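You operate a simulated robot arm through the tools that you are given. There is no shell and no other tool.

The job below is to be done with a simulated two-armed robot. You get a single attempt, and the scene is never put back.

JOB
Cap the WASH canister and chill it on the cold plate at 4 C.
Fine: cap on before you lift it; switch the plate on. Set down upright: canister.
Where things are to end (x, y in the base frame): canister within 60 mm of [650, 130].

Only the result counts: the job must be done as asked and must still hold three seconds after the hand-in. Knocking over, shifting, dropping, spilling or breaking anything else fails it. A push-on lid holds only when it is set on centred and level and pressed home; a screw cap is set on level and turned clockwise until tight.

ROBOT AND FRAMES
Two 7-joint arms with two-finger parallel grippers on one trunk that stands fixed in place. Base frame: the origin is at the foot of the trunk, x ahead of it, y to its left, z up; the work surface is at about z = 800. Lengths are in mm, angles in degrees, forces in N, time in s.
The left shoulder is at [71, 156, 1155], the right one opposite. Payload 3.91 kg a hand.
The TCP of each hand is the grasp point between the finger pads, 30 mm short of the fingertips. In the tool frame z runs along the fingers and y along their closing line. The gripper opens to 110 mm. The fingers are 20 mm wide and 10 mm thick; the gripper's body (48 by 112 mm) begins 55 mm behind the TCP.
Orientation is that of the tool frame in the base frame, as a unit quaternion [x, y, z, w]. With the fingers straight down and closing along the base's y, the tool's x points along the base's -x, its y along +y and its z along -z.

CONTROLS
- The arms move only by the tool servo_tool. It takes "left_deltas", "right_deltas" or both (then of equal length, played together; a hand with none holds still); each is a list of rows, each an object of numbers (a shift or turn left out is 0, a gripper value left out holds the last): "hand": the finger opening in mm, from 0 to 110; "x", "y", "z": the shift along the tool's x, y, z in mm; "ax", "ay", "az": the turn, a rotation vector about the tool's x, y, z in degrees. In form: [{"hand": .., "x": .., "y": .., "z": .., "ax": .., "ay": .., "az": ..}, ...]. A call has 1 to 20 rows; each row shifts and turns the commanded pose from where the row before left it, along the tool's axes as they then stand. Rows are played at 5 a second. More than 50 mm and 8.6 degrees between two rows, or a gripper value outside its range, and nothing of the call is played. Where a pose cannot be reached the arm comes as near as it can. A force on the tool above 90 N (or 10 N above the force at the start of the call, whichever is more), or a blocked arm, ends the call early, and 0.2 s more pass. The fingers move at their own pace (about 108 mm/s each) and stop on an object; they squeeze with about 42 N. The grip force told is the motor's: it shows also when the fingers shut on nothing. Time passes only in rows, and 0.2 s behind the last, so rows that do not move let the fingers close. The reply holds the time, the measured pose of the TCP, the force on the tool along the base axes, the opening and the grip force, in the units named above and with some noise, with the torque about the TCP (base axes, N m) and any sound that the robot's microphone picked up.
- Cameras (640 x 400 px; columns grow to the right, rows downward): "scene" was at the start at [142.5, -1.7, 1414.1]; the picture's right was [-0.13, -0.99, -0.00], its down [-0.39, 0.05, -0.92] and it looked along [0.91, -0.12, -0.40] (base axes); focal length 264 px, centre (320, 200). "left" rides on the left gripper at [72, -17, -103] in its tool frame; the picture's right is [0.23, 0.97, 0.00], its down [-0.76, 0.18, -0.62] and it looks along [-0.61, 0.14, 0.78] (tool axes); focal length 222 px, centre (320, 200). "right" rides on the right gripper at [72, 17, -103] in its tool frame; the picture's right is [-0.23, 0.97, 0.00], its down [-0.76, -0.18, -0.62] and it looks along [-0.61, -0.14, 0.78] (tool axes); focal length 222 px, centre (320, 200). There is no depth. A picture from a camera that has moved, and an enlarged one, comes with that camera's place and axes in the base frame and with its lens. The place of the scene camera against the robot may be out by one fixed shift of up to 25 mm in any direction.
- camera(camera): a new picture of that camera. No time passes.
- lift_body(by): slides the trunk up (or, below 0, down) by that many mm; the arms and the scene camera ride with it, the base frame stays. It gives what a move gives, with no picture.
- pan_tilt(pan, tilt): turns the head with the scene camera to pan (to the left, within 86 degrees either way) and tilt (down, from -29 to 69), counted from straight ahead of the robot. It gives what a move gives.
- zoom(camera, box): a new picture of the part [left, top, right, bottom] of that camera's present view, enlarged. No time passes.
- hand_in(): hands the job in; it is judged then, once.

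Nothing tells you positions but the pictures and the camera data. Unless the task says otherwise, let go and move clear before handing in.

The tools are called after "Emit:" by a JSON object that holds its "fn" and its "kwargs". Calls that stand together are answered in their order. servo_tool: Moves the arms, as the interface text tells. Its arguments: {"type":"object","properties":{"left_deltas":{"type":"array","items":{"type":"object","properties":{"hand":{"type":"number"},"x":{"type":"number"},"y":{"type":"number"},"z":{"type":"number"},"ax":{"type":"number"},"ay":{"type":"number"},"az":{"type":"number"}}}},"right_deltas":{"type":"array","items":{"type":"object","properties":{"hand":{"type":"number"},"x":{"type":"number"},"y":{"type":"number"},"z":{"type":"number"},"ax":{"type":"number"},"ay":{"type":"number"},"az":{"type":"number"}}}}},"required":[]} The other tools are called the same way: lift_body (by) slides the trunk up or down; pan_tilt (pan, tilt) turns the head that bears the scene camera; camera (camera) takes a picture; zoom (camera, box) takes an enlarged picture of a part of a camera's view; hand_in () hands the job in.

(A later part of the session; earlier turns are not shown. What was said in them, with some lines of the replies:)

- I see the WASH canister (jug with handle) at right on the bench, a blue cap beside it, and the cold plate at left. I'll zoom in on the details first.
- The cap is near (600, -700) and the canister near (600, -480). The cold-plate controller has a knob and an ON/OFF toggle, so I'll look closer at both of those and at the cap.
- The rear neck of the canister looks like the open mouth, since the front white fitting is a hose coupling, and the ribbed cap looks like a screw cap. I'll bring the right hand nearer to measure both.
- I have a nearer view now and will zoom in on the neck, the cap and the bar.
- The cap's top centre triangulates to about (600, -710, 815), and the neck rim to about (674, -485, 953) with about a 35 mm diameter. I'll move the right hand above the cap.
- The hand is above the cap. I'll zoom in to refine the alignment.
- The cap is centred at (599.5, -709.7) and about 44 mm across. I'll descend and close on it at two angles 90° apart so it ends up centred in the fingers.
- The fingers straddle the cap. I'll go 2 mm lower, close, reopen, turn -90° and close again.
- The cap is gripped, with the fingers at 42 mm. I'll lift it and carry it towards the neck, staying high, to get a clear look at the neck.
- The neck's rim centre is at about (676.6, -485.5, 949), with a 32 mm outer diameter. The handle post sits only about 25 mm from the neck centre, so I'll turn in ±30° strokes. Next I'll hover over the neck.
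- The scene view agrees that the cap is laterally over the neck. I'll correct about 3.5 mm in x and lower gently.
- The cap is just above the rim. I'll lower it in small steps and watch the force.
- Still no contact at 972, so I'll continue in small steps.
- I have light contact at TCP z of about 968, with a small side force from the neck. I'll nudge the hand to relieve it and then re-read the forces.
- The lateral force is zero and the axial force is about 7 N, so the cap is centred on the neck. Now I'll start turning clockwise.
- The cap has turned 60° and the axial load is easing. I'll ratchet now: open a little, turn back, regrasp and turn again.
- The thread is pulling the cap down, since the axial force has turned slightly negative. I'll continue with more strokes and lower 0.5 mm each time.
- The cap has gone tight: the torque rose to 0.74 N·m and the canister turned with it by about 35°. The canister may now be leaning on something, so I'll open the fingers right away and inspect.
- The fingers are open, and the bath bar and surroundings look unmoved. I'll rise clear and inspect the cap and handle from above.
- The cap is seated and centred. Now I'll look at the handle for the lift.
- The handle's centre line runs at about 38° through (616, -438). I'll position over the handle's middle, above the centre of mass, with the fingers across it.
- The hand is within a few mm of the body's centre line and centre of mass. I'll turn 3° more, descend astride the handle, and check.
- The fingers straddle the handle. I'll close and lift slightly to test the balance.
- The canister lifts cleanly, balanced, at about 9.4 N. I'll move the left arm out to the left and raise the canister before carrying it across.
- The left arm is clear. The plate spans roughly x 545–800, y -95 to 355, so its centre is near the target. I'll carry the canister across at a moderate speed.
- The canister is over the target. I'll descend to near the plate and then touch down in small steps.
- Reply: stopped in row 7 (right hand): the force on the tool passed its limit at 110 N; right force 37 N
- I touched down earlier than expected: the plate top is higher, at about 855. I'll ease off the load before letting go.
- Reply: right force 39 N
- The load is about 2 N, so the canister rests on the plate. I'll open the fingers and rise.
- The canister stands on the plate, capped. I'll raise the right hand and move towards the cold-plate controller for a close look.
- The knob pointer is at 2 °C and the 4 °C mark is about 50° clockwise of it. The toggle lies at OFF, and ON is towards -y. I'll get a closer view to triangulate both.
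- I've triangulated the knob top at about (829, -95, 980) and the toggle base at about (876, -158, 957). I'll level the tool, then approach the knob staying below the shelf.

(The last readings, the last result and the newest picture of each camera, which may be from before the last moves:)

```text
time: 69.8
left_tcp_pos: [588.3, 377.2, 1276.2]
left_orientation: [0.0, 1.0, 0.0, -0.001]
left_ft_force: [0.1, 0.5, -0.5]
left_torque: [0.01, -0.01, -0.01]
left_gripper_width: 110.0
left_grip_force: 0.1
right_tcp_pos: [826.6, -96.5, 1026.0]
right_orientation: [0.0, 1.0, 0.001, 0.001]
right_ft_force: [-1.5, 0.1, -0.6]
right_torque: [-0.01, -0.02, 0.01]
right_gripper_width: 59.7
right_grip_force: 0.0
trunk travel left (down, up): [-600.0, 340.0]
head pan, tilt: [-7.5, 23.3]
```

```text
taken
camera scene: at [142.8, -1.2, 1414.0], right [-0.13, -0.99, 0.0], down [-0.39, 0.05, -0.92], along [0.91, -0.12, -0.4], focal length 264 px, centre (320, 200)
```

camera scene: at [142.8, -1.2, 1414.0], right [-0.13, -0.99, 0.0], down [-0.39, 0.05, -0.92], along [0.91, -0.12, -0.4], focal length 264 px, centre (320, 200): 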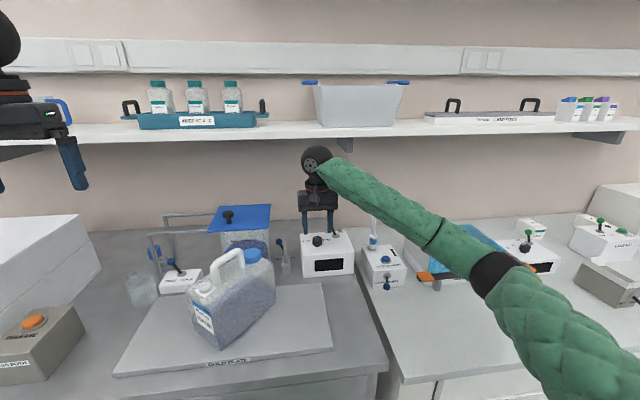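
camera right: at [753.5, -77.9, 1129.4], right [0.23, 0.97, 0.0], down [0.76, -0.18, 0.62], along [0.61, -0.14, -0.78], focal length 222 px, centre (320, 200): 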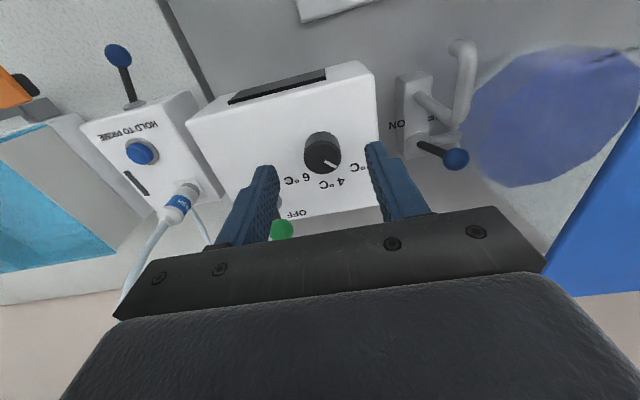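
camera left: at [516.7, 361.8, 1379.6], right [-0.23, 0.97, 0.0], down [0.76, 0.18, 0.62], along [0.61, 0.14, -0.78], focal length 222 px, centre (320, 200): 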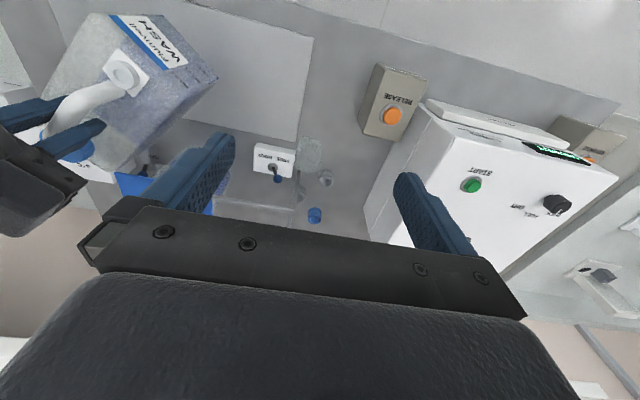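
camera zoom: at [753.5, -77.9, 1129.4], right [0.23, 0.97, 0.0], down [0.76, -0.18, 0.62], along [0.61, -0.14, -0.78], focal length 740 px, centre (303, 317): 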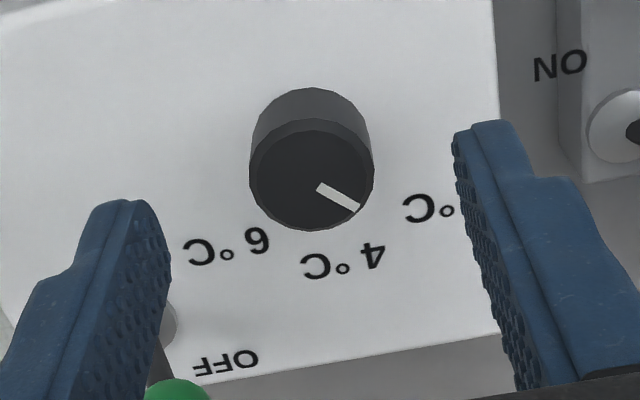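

I'll shift slightly forward, descend 20 mm with the fingers astride the knob, and check again.

Emit:
{"fn": "servo_tool", "kwargs": {"right_deltas": [{"x": -5, "z": 10}, {"z": 10}, {}, {}]}}

Emit:
{"fn": "zoom", "kwargs": {"camera": "right", "box": [250, 105, 400, 225]}}

Emit:
{"fn": "zoom", "kwargs": {"camera": "scene", "box": [290, 190, 360, 280]}}

```text
time: 70.8
left_tcp_pos: [589.5, 377.0, 1276.2]
left_orientation: [0.0, 1.0, -0.001, -0.001]
left_ft_force: [0.2, 0.6, -0.2]
left_torque: [-0.03, -0.01, -0.03]
left_gripper_width: 109.9
left_grip_force: 0.0
right_tcp_pos: [831.0, -96.2, 1005.3]
right_orientation: [0.0, 1.0, 0.001, 0.0]
right_ft_force: [-0.3, -0.8, 0.1]
right_torque: [-0.02, -0.01, 0.01]
right_gripper_width: 59.8
right_grip_force: 0.1
trunk travel left (down, up): [-600.0, 340.0]
head pan, tilt: [-7.5, 23.3]
```

```text
3.33 times, centred on (325, 165) of right
camera zoom: at [758.6, -78.0, 1108.7], right [0.23, 0.97, 0.0], down [0.76, -0.18, 0.62], along [0.61, -0.14, -0.78], focal length 740 px, centre (303, 317)
```

zoom: 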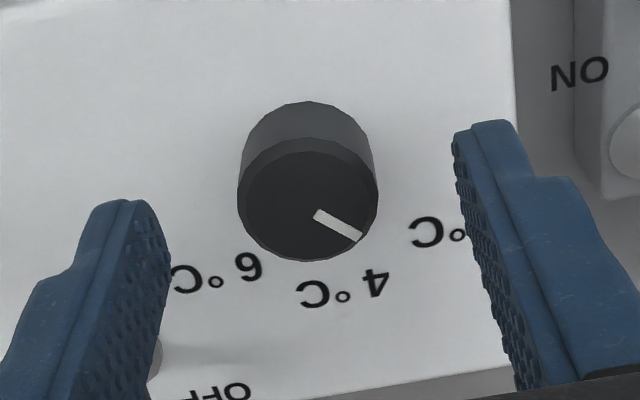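

```text
4.44 times, centred on (325, 235) of scene
camera zoom: at [142.8, -1.3, 1414.0], right [-0.13, -0.99, 0.0], down [-0.39, 0.05, -0.92], along [0.91, -0.12, -0.4], focal length 1173 px, centre (298, 44)
```

zoom: 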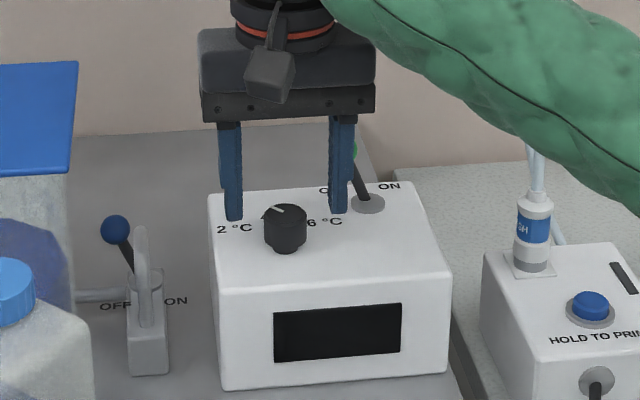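

By comparing fingertips and knob in both views, I place the knob at about (835, -96) with its top near 974. I'll centre, descend to tip height of about 955, and grip it.

Emit:
{"fn": "servo_tool", "kwargs": {"right_deltas": [{"x": -4, "hand": 48}, {"z": 6}, {"z": 6}, {"z": 5}, {}]}}

Emit:
{"fn": "zoom", "kwargs": {"camera": "right", "box": [250, 105, 400, 225]}}

Emit:
{"fn": "zoom", "kwargs": {"camera": "scene", "box": [290, 190, 360, 280]}}

```text
time: 72.0
left_tcp_pos: [587.9, 377.0, 1276.2]
left_orientation: [0.0, 1.0, 0.001, -0.001]
left_ft_force: [0.3, -1.3, -0.3]
left_torque: [-0.04, -0.01, -0.01]
left_gripper_width: 110.0
left_grip_force: 0.0
right_tcp_pos: [834.5, -94.9, 987.1]
right_orientation: [0.001, 1.0, 0.002, 0.0]
right_ft_force: [0.0, 0.5, 0.3]
right_torque: [-0.01, 0.01, 0.01]
right_gripper_width: 48.0
right_grip_force: 0.0
trunk travel left (down, up): [-600.0, 340.0]
head pan, tilt: [-7.5, 23.3]
```

```text
3.33 times, centred on (325, 165) of right
camera zoom: at [762.5, -77.4, 1091.3], right [0.23, 0.97, 0.0], down [0.76, -0.18, 0.62], along [0.61, -0.14, -0.78], focal length 740 px, centre (303, 317)
```

zoom: 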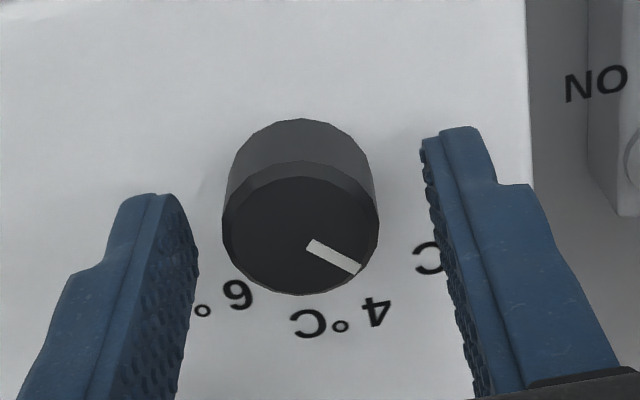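

```text
4.44 times, centred on (325, 235) of scene
camera zoom: at [142.6, -1.3, 1414.1], right [-0.13, -0.99, 0.0], down [-0.39, 0.05, -0.92], along [0.91, -0.12, -0.4], focal length 1173 px, centre (298, 44)
```

zoom: 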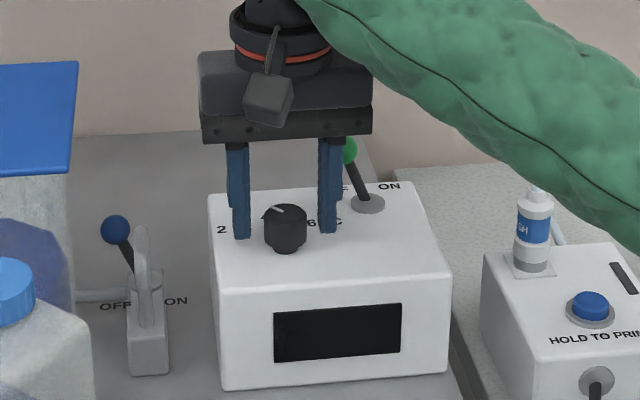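

The knob is centred between the fingers. I'll close on it and then rotate clockwise in steps while watching.

Emit:
{"fn": "servo_tool", "kwargs": {"right_deltas": [{"hand": 10}, {}, {}]}}

Emit:
{"fn": "servo_tool", "kwargs": {"right_deltas": [{"az": 5}, {"az": 5}, {"az": 5}, {"az": 5}, {}]}}

Emit:
{"fn": "zoom", "kwargs": {"camera": "right", "box": [250, 105, 400, 225]}}

Emit:
{"fn": "zoom", "kwargs": {"camera": "scene", "box": [290, 190, 360, 280]}}

```text
time: 72.8
left_tcp_pos: [589.4, 377.2, 1275.4]
left_orientation: [0.0, 1.0, 0.0, -0.001]
left_ft_force: [-0.2, -0.5, -0.5]
left_torque: [0.01, -0.03, 0.0]
left_gripper_width: 110.0
left_grip_force: 0.2
right_tcp_pos: [834.5, -95.7, 987.3]
right_orientation: [0.001, 1.0, 0.0, 0.0]
right_ft_force: [-0.1, -4.1, 0.6]
right_torque: [-0.63, 0.08, -0.01]
right_gripper_width: 29.2
right_grip_force: 45.3
trunk travel left (down, up): [-600.0, 340.0]
head pan, tilt: [-7.5, 23.3]
```

```text
time: 74.0
left_tcp_pos: [589.7, 376.4, 1276.9]
left_orientation: [0.0, 1.0, 0.0, -0.001]
left_ft_force: [-0.8, 0.3, -0.4]
left_torque: [0.0, -0.01, -0.01]
left_gripper_width: 109.9
left_grip_force: 0.1
right_tcp_pos: [834.4, -95.6, 986.9]
right_orientation: [0.175, 0.985, 0.001, 0.0]
right_ft_force: [4.2, -12.5, 1.8]
right_torque: [-0.92, -0.29, 0.0]
right_gripper_width: 29.2
right_grip_force: 45.5
trunk travel left (down, up): [-600.0, 340.0]
head pan, tilt: [-7.5, 23.3]
```

```text
3.33 times, centred on (325, 165) of right
camera zoom: at [772.9, -54.1, 1091.2], right [0.55, 0.84, 0.0], down [0.65, -0.43, 0.62], along [0.52, -0.34, -0.78], focal length 740 px, centre (303, 317)
```

zoom: 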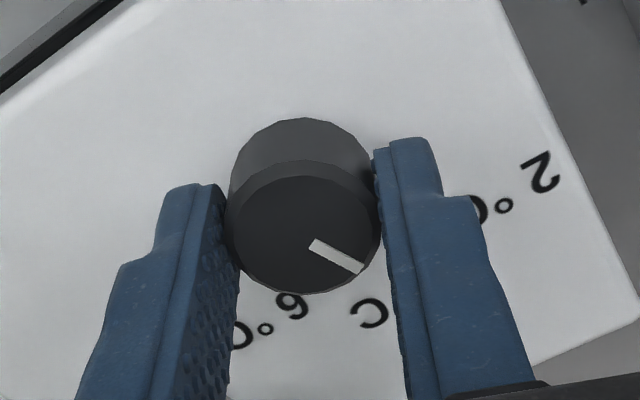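

```text
4.44 times, centred on (325, 235) of scene
camera zoom: at [142.9, -2.4, 1414.0], right [-0.13, -0.99, 0.0], down [-0.39, 0.05, -0.92], along [0.91, -0.12, -0.4], focal length 1173 px, centre (298, 44)
```

zoom: 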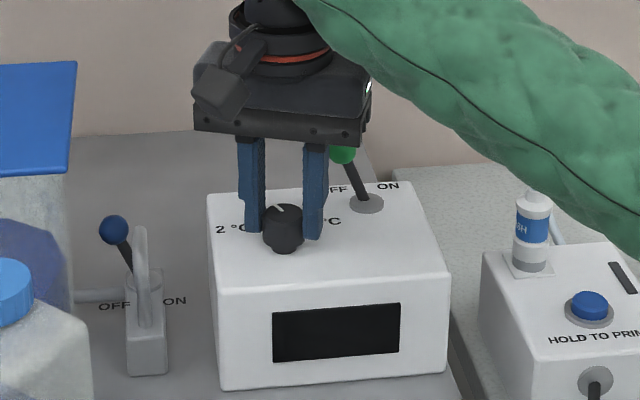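

The knob turns with the fingers. I measure about 45° per 2 °C step, so I'll relieve the side load and turn 25° more.

Emit:
{"fn": "servo_tool", "kwargs": {"right_deltas": [{"x": -0.9, "y": -1.0}, {"az": 5}, {"az": 5}, {"az": 5}, {}]}}

Emit:
{"fn": "servo_tool", "kwargs": {"right_deltas": [{"az": 5}, {"az": 5}, {}, {}]}}

Emit:
{"fn": "zoom", "kwargs": {"camera": "right", "box": [250, 105, 400, 225]}}

Emit:
{"fn": "zoom", "kwargs": {"camera": "scene", "box": [290, 190, 360, 280]}}

```text
time: 75.2
left_tcp_pos: [588.2, 378.4, 1276.8]
left_orientation: [0.0, 1.0, 0.0, 0.0]
left_ft_force: [0.6, 0.1, 0.1]
left_torque: [0.02, -0.02, 0.0]
left_gripper_width: 110.2
left_grip_force: 0.1
right_tcp_pos: [835.5, -96.3, 987.7]
right_orientation: [0.301, 0.954, 0.001, -0.001]
right_ft_force: [-7.8, -4.4, -2.3]
right_torque: [-0.34, 0.54, 0.0]
right_gripper_width: 29.4
right_grip_force: 45.1
trunk travel left (down, up): [-600.0, 340.0]
head pan, tilt: [-7.5, 23.3]
```

```text
time: 76.2
left_tcp_pos: [587.8, 377.4, 1277.9]
left_orientation: [0.0, 1.0, 0.0, 0.001]
left_ft_force: [-0.4, 0.3, 0.7]
left_torque: [-0.02, 0.01, 0.01]
left_gripper_width: 110.1
left_grip_force: 0.1
right_tcp_pos: [833.8, -94.5, 987.4]
right_orientation: [0.383, 0.924, 0.0, -0.001]
right_ft_force: [-18.6, -2.7, -11.7]
right_torque: [-0.34, 0.88, -0.01]
right_gripper_width: 29.3
right_grip_force: 44.8
trunk travel left (down, up): [-600.0, 340.0]
head pan, tilt: [-7.5, 23.3]
```

```text
3.33 times, centred on (325, 165) of right
camera zoom: at [796.0, -31.7, 1091.3], right [0.85, 0.53, 0.0], down [0.41, -0.67, 0.62], along [0.33, -0.53, -0.78], focal length 740 px, centre (303, 317)
```

zoom: 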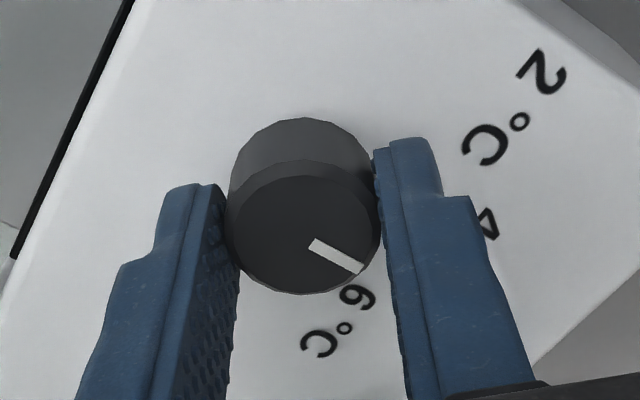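

```text
4.44 times, centred on (325, 235) of scene
camera zoom: at [141.9, -1.6, 1414.0], right [-0.13, -0.99, 0.0], down [-0.39, 0.05, -0.92], along [0.91, -0.12, -0.4], focal length 1173 px, centre (298, 44)
```

zoom: 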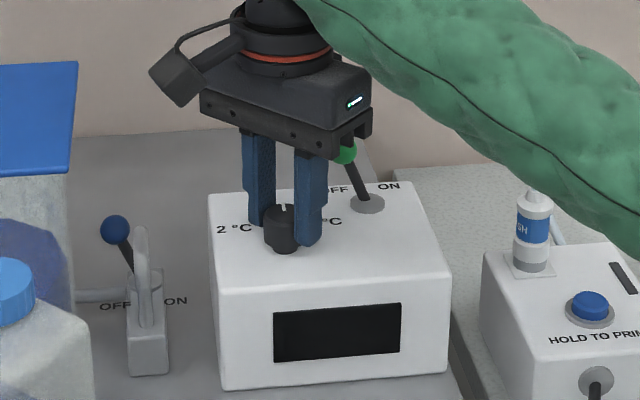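

The knob has turned 45°. I'll release it, back straight up, and read the pointer.

Emit:
{"fn": "servo_tool", "kwargs": {"right_deltas": [{"hand": 50}, {}, {"z": -15}, {"z": -15}, {}]}}

Emit:
{"fn": "zoom", "kwargs": {"camera": "right", "box": [250, 105, 400, 225]}}

Emit:
{"fn": "zoom", "kwargs": {"camera": "scene", "box": [290, 190, 360, 280]}}

```text
time: 77.4
left_tcp_pos: [589.1, 378.1, 1276.4]
left_orientation: [0.0, 1.0, 0.001, -0.001]
left_ft_force: [0.2, -0.3, -0.3]
left_torque: [-0.01, 0.01, 0.02]
left_gripper_width: 109.9
left_grip_force: 0.0
right_tcp_pos: [835.6, -95.2, 1018.8]
right_orientation: [0.383, 0.924, 0.0, -0.001]
right_ft_force: [-0.2, 0.3, 0.3]
right_torque: [-0.02, -0.04, 0.0]
right_gripper_width: 50.0
right_grip_force: 0.0
trunk travel left (down, up): [-600.0, 340.0]
head pan, tilt: [-7.5, 23.3]
```

```text
3.33 times, centred on (325, 165) of right
camera zoom: at [796.4, -31.9, 1121.9], right [0.85, 0.53, 0.0], down [0.41, -0.67, 0.62], along [0.33, -0.53, -0.78], focal length 740 px, centre (303, 317)
```

zoom: 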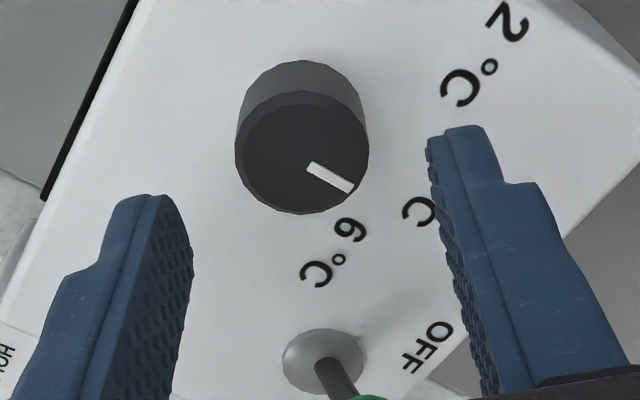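

```text
4.44 times, centred on (325, 235) of scene
camera zoom: at [142.9, -1.3, 1414.0], right [-0.13, -0.99, 0.0], down [-0.39, 0.05, -0.92], along [0.91, -0.12, -0.4], focal length 1173 px, centre (298, 44)
```

zoom: 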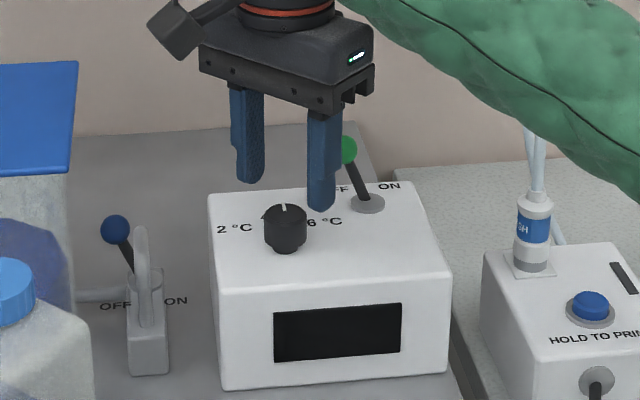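

The pointer now aims at the 4 °C mark. Next is the toggle: I'll close the fingers, square the tool, tilt it back 25° to stay away from the shelf, and line up on the +y side of the green ball.

Emit:
{"fn": "servo_tool", "kwargs": {"right_deltas": [{"hand": 0, "z": -12}, {}, {"az": -7.5}, {"az": -7.5}, {"az": -7.5}, {"az": -7.5}, {"az": -7.5}, {"az": -7.5}, {"ay": -8.33}, {"ay": -8.33}, {"ay": -8.34}, {}, {}]}}

Emit:
{"fn": "camera", "kwargs": {"camera": "right"}}

Emit:
{"fn": "zoom", "kwargs": {"camera": "scene", "box": [290, 190, 360, 280]}}

```text
time: 80.2
left_tcp_pos: [589.0, 376.9, 1277.3]
left_orientation: [0.0, 1.0, 0.0, -0.002]
left_ft_force: [-0.6, 0.2, -0.4]
left_torque: [0.0, -0.01, -0.02]
left_gripper_width: 110.2
left_grip_force: 0.1
right_tcp_pos: [836.0, -95.0, 1030.3]
right_orientation: [0.001, 0.976, 0.0, 0.216]
right_ft_force: [0.0, 0.0, 0.1]
right_torque: [0.0, -0.01, 0.0]
right_gripper_width: 0.2
right_grip_force: 37.7
trunk travel left (down, up): [-600.0, 340.0]
head pan, tilt: [-7.5, 23.3]
```

```text
taken
camera right: at [726.3, -78.4, 1093.4], right [0.21, 0.97, 0.1], down [0.43, -0.18, 0.89], along [0.88, -0.14, -0.45], focal length 222 px, centre (320, 200)
```

right: 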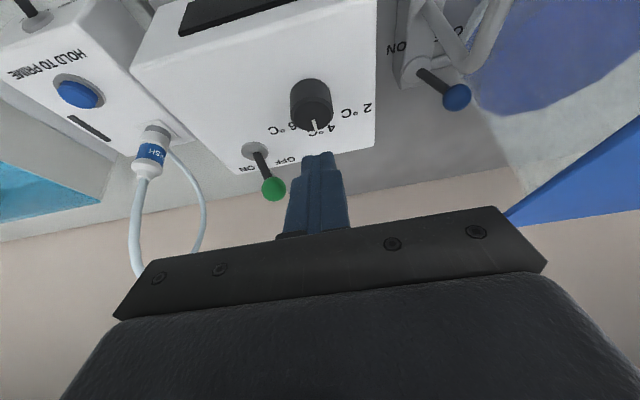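

```text
4.44 times, centred on (325, 235) of scene
camera zoom: at [142.6, -1.5, 1414.1], right [-0.13, -0.99, 0.0], down [-0.39, 0.05, -0.92], along [0.91, -0.12, -0.4], focal length 1173 px, centre (298, 44)
```

zoom: 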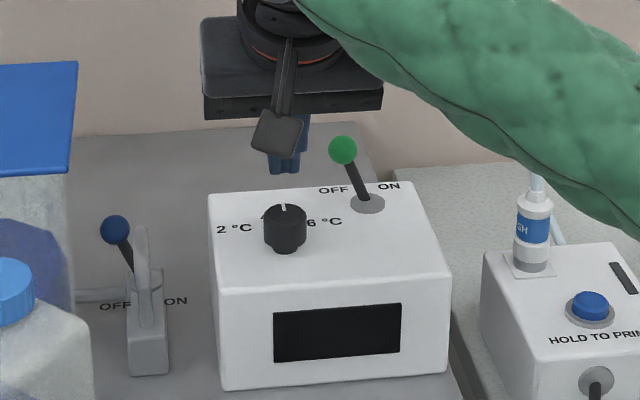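

The ball is at about (878, -141, 998). I'll move the closed fingertips beside it on the +y side.

Emit:
{"fn": "servo_tool", "kwargs": {"right_deltas": [{"x": -11, "z": 14}, {"x": -11, "z": 14}, {"y": -15}, {}, {}]}}

Emit:
{"fn": "camera", "kwargs": {"camera": "right"}}

Emit:
{"fn": "zoom", "kwargs": {"camera": "scene", "box": [290, 190, 360, 280]}}

Emit:
{"fn": "zoom", "kwargs": {"camera": "right", "box": [220, 60, 400, 220]}}

```text
time: 81.4
left_tcp_pos: [589.3, 376.6, 1277.0]
left_orientation: [0.001, 1.0, 0.0, -0.002]
left_ft_force: [0.3, -0.5, -0.6]
left_torque: [-0.01, -0.01, 0.03]
left_gripper_width: 110.2
left_grip_force: 0.1
right_tcp_pos: [868.4, -112.4, 1014.2]
right_orientation: [0.0, 0.976, 0.0, 0.217]
right_ft_force: [-0.1, -0.3, -0.9]
right_torque: [0.0, 0.03, 0.03]
right_gripper_width: 0.1
right_grip_force: 37.7
trunk travel left (down, up): [-600.0, 340.0]
head pan, tilt: [-7.5, 23.3]
```

```text
taken
camera right: at [759.1, -94.1, 1077.1], right [0.21, 0.97, 0.1], down [0.43, -0.18, 0.89], along [0.88, -0.14, -0.45], focal length 222 px, centre (320, 200)
```

right: 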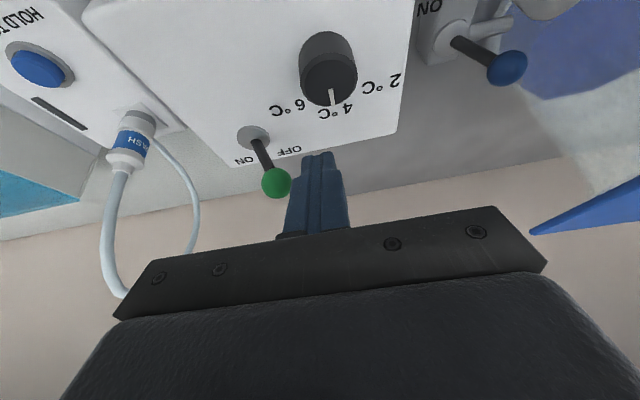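

```text
4.44 times, centred on (325, 235) of scene
camera zoom: at [142.5, -1.7, 1414.1], right [-0.13, -0.99, 0.0], down [-0.39, 0.05, -0.92], along [0.91, -0.12, -0.4], focal length 1173 px, centre (298, 44)
```

zoom: 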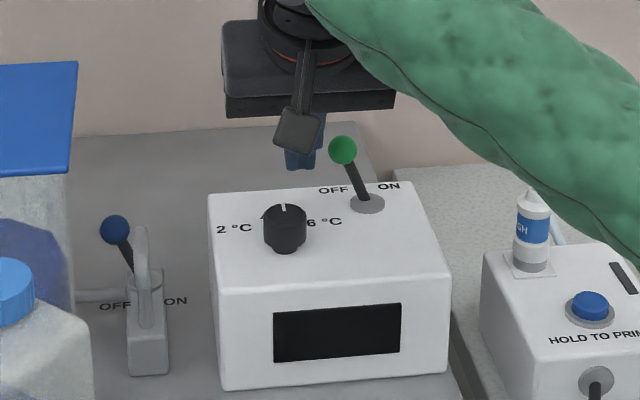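

```text
2.50 times, centred on (310, 140) of right
camera zoom: at [759.1, -94.1, 1077.1], right [0.21, 0.97, 0.1], down [0.43, -0.18, 0.89], along [0.88, -0.14, -0.45], focal length 555 px, centre (345, 350)
```

zoom: 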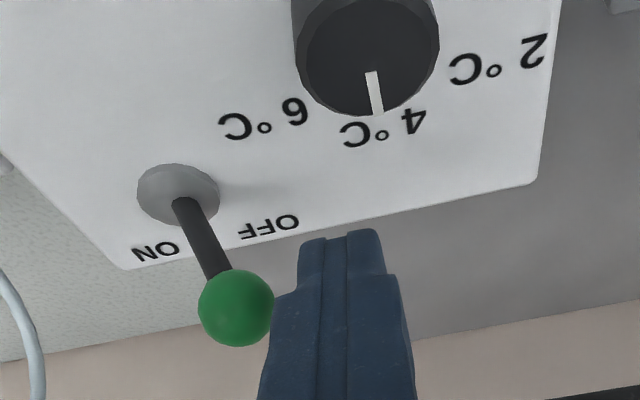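

The pointer is dead on "4 °C" and the fingertips are beside the ball. Now I'll push the lever towards ON.

Emit:
{"fn": "servo_tool", "kwargs": {"right_deltas": [{"y": -8}, {"y": -6}, {"y": -6}, {"y": -6}, {"y": -6}, {}]}}

Emit:
{"fn": "zoom", "kwargs": {"camera": "scene", "box": [290, 190, 360, 280]}}

Emit:
{"fn": "zoom", "kwargs": {"camera": "right", "box": [220, 60, 400, 220]}}

```text
time: 82.8
left_tcp_pos: [589.7, 377.6, 1277.0]
left_orientation: [0.0, 1.0, 0.0, -0.001]
left_ft_force: [-0.2, -0.6, 0.5]
left_torque: [0.01, 0.0, 0.02]
left_gripper_width: 109.9
left_grip_force: 0.0
right_tcp_pos: [865.3, -143.0, 1012.3]
right_orientation: [0.001, 0.976, 0.0, 0.216]
right_ft_force: [0.0, -0.4, -0.4]
right_torque: [0.0, 0.0, -0.02]
right_gripper_width: 0.1
right_grip_force: 38.3
trunk travel left (down, up): [-600.0, 340.0]
head pan, tilt: [-7.5, 23.3]
```

```text
4.44 times, centred on (325, 235) of scene
camera zoom: at [142.7, -1.3, 1414.0], right [-0.13, -0.99, 0.0], down [-0.39, 0.05, -0.92], along [0.91, -0.12, -0.4], focal length 1173 px, centre (298, 44)
```

zoom: 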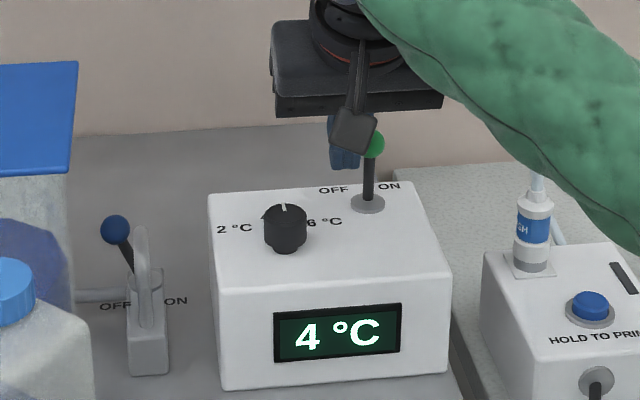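

```text
2.50 times, centred on (310, 140) of right
camera zoom: at [757.3, -126.0, 1076.1], right [0.21, 0.97, 0.1], down [0.43, -0.18, 0.89], along [0.88, -0.14, -0.45], focal length 555 px, centre (345, 350)
```

zoom: 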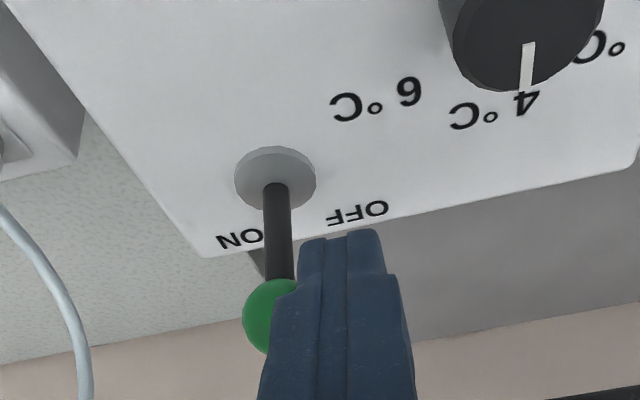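

The display reads 4 °C and is on, but the lever is only just past centre. I'll push it fully over.

Emit:
{"fn": "servo_tool", "kwargs": {"right_deltas": [{"y": -6}, {"y": -5}, {}, {}]}}

Emit:
{"fn": "zoom", "kwargs": {"camera": "scene", "box": [290, 190, 360, 280]}}

```text
time: 83.8
left_tcp_pos: [588.6, 377.5, 1275.8]
left_orientation: [0.0, 1.0, 0.0, -0.001]
left_ft_force: [0.0, 1.1, 0.3]
left_torque: [0.03, -0.01, 0.0]
left_gripper_width: 109.7
left_grip_force: 0.1
right_tcp_pos: [866.6, -154.0, 1012.1]
right_orientation: [0.001, 0.976, 0.0, 0.216]
right_ft_force: [-0.4, 0.7, 1.1]
right_torque: [0.01, 0.0, 0.01]
right_gripper_width: 0.0
right_grip_force: 38.2
trunk travel left (down, up): [-600.0, 340.0]
head pan, tilt: [-7.5, 23.3]
```

```text
4.44 times, centred on (325, 235) of scene
camera zoom: at [142.6, -1.4, 1414.0], right [-0.13, -0.99, 0.0], down [-0.39, 0.05, -0.92], along [0.91, -0.12, -0.4], focal length 1173 px, centre (298, 44)
```

zoom: 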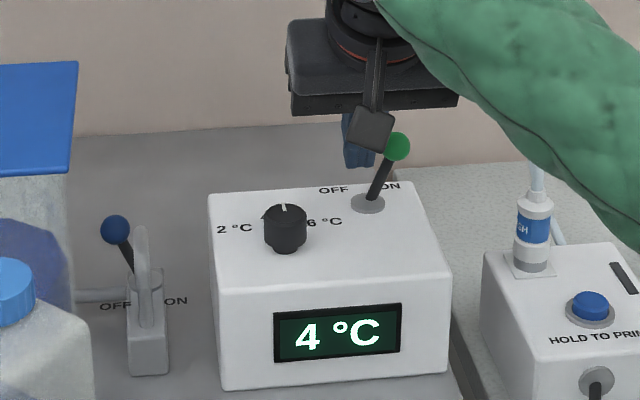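

The plate is on at 4 °C with the lever fully at ON. I'll back the right arm away and check the final state.

Emit:
{"fn": "servo_tool", "kwargs": {"right_deltas": [{"y": 12}, {"z": -30}, {"z": -40}, {"x": 40, "z": -18}, {"x": 40, "z": -18}, {"x": 40, "z": -18}, {"ay": 8.33}, {"ay": 8.33}, {"ay": 8.34}, {"y": -45}, {"y": -45}, {"y": -45}, {"y": -45}, {"y": -45}, {}]}}

Emit:
{"fn": "camera", "kwargs": {"camera": "scene"}}

Emit:
{"fn": "zoom", "kwargs": {"camera": "scene", "box": [170, 220, 300, 370]}}

Emit:
{"fn": "zoom", "kwargs": {"camera": "left", "box": [0, 0, 330, 200]}}

```text
time: 87.0
left_tcp_pos: [589.0, 378.2, 1276.1]
left_orientation: [0.0, 1.0, 0.0, -0.001]
left_ft_force: [0.7, -0.4, 0.1]
left_torque: [-0.01, 0.03, -0.02]
left_gripper_width: 109.8
left_grip_force: 0.0
right_tcp_pos: [706.6, -364.2, 1075.3]
right_orientation: [0.0, 1.0, 0.0, 0.0]
right_ft_force: [0.5, 0.3, 0.4]
right_torque: [0.0, 0.05, 0.01]
right_gripper_width: 0.2
right_grip_force: 37.3
trunk travel left (down, up): [-600.0, 340.0]
head pan, tilt: [-7.5, 23.3]
```

```text
taken
camera scene: at [143.0, -0.6, 1414.0], right [-0.13, -0.99, 0.0], down [-0.39, 0.05, -0.92], along [0.91, -0.12, -0.4], focal length 264 px, centre (320, 200)
```

scene: 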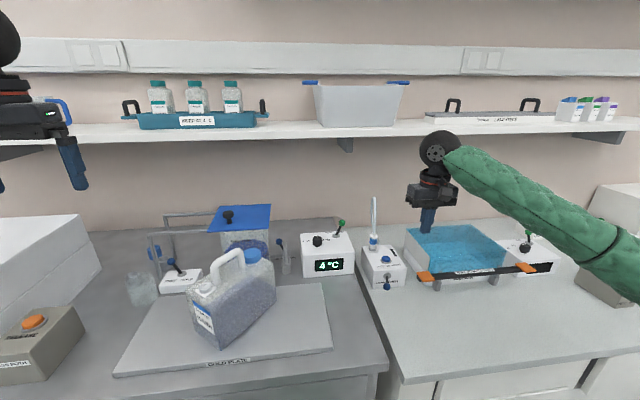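

```text
2.67 times, centred on (235, 295) of scene
camera zoom: at [143.0, -0.6, 1414.0], right [-0.13, -0.99, 0.0], down [-0.39, 0.05, -0.92], along [0.91, -0.12, -0.4], focal length 704 px, centre (547, -53)
```

zoom: 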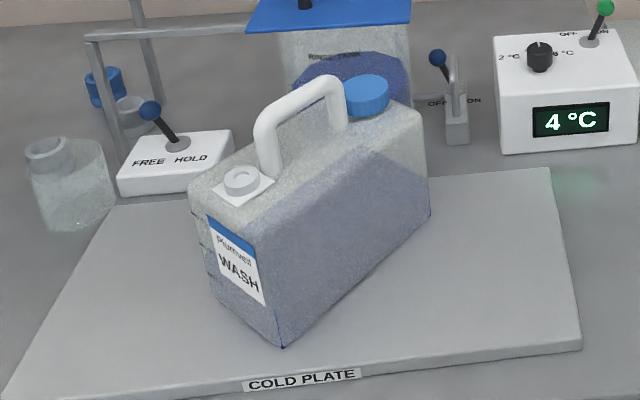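

```text
1.94 times, centred on (165, 100) of left
camera zoom: at [516.7, 362.0, 1379.4], right [-0.23, 0.97, 0.0], down [0.76, 0.18, 0.62], along [0.61, 0.14, -0.78], focal length 431 px, centre (621, 394)
```

zoom: 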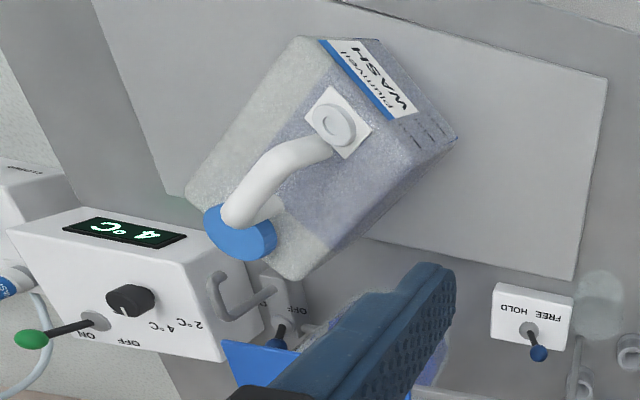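

The capped canister stands upright on the plate near (650, 130). The controller is on and showing 4 °C, both arms are clear, and nothing else appears disturbed. I'm handing in.

Emit:
{"fn": "hand_in", "kwargs": {}}

```text
The job is handed in.
```

The WASH canister is capped and standing upright on the cold plate. The plate is switched on, with its display reading 4 °C. I've handed the job in; no verdict came back.

- **Cap:** I screwed it on clockwise before lifting. It turned freely for a little over half a turn, then stopped hard enough that the canister began to turn with it. I took that as tight and didn't test it further.
- **Position:** I let go of the canister at about (651, 128), close to the [650, 130] target.
- **Bath bar:** while tightening, the canister turned about 35° and may have leaned on the bar in front of the bath. I let go straight away, and the pictures showed nothing moved.
- **Set-down:** the plate top was higher than I expected, so the canister met it at 110 N on the tool before I eased off. It stayed upright and the cap stayed on.

Both arms were clear before I handed in.
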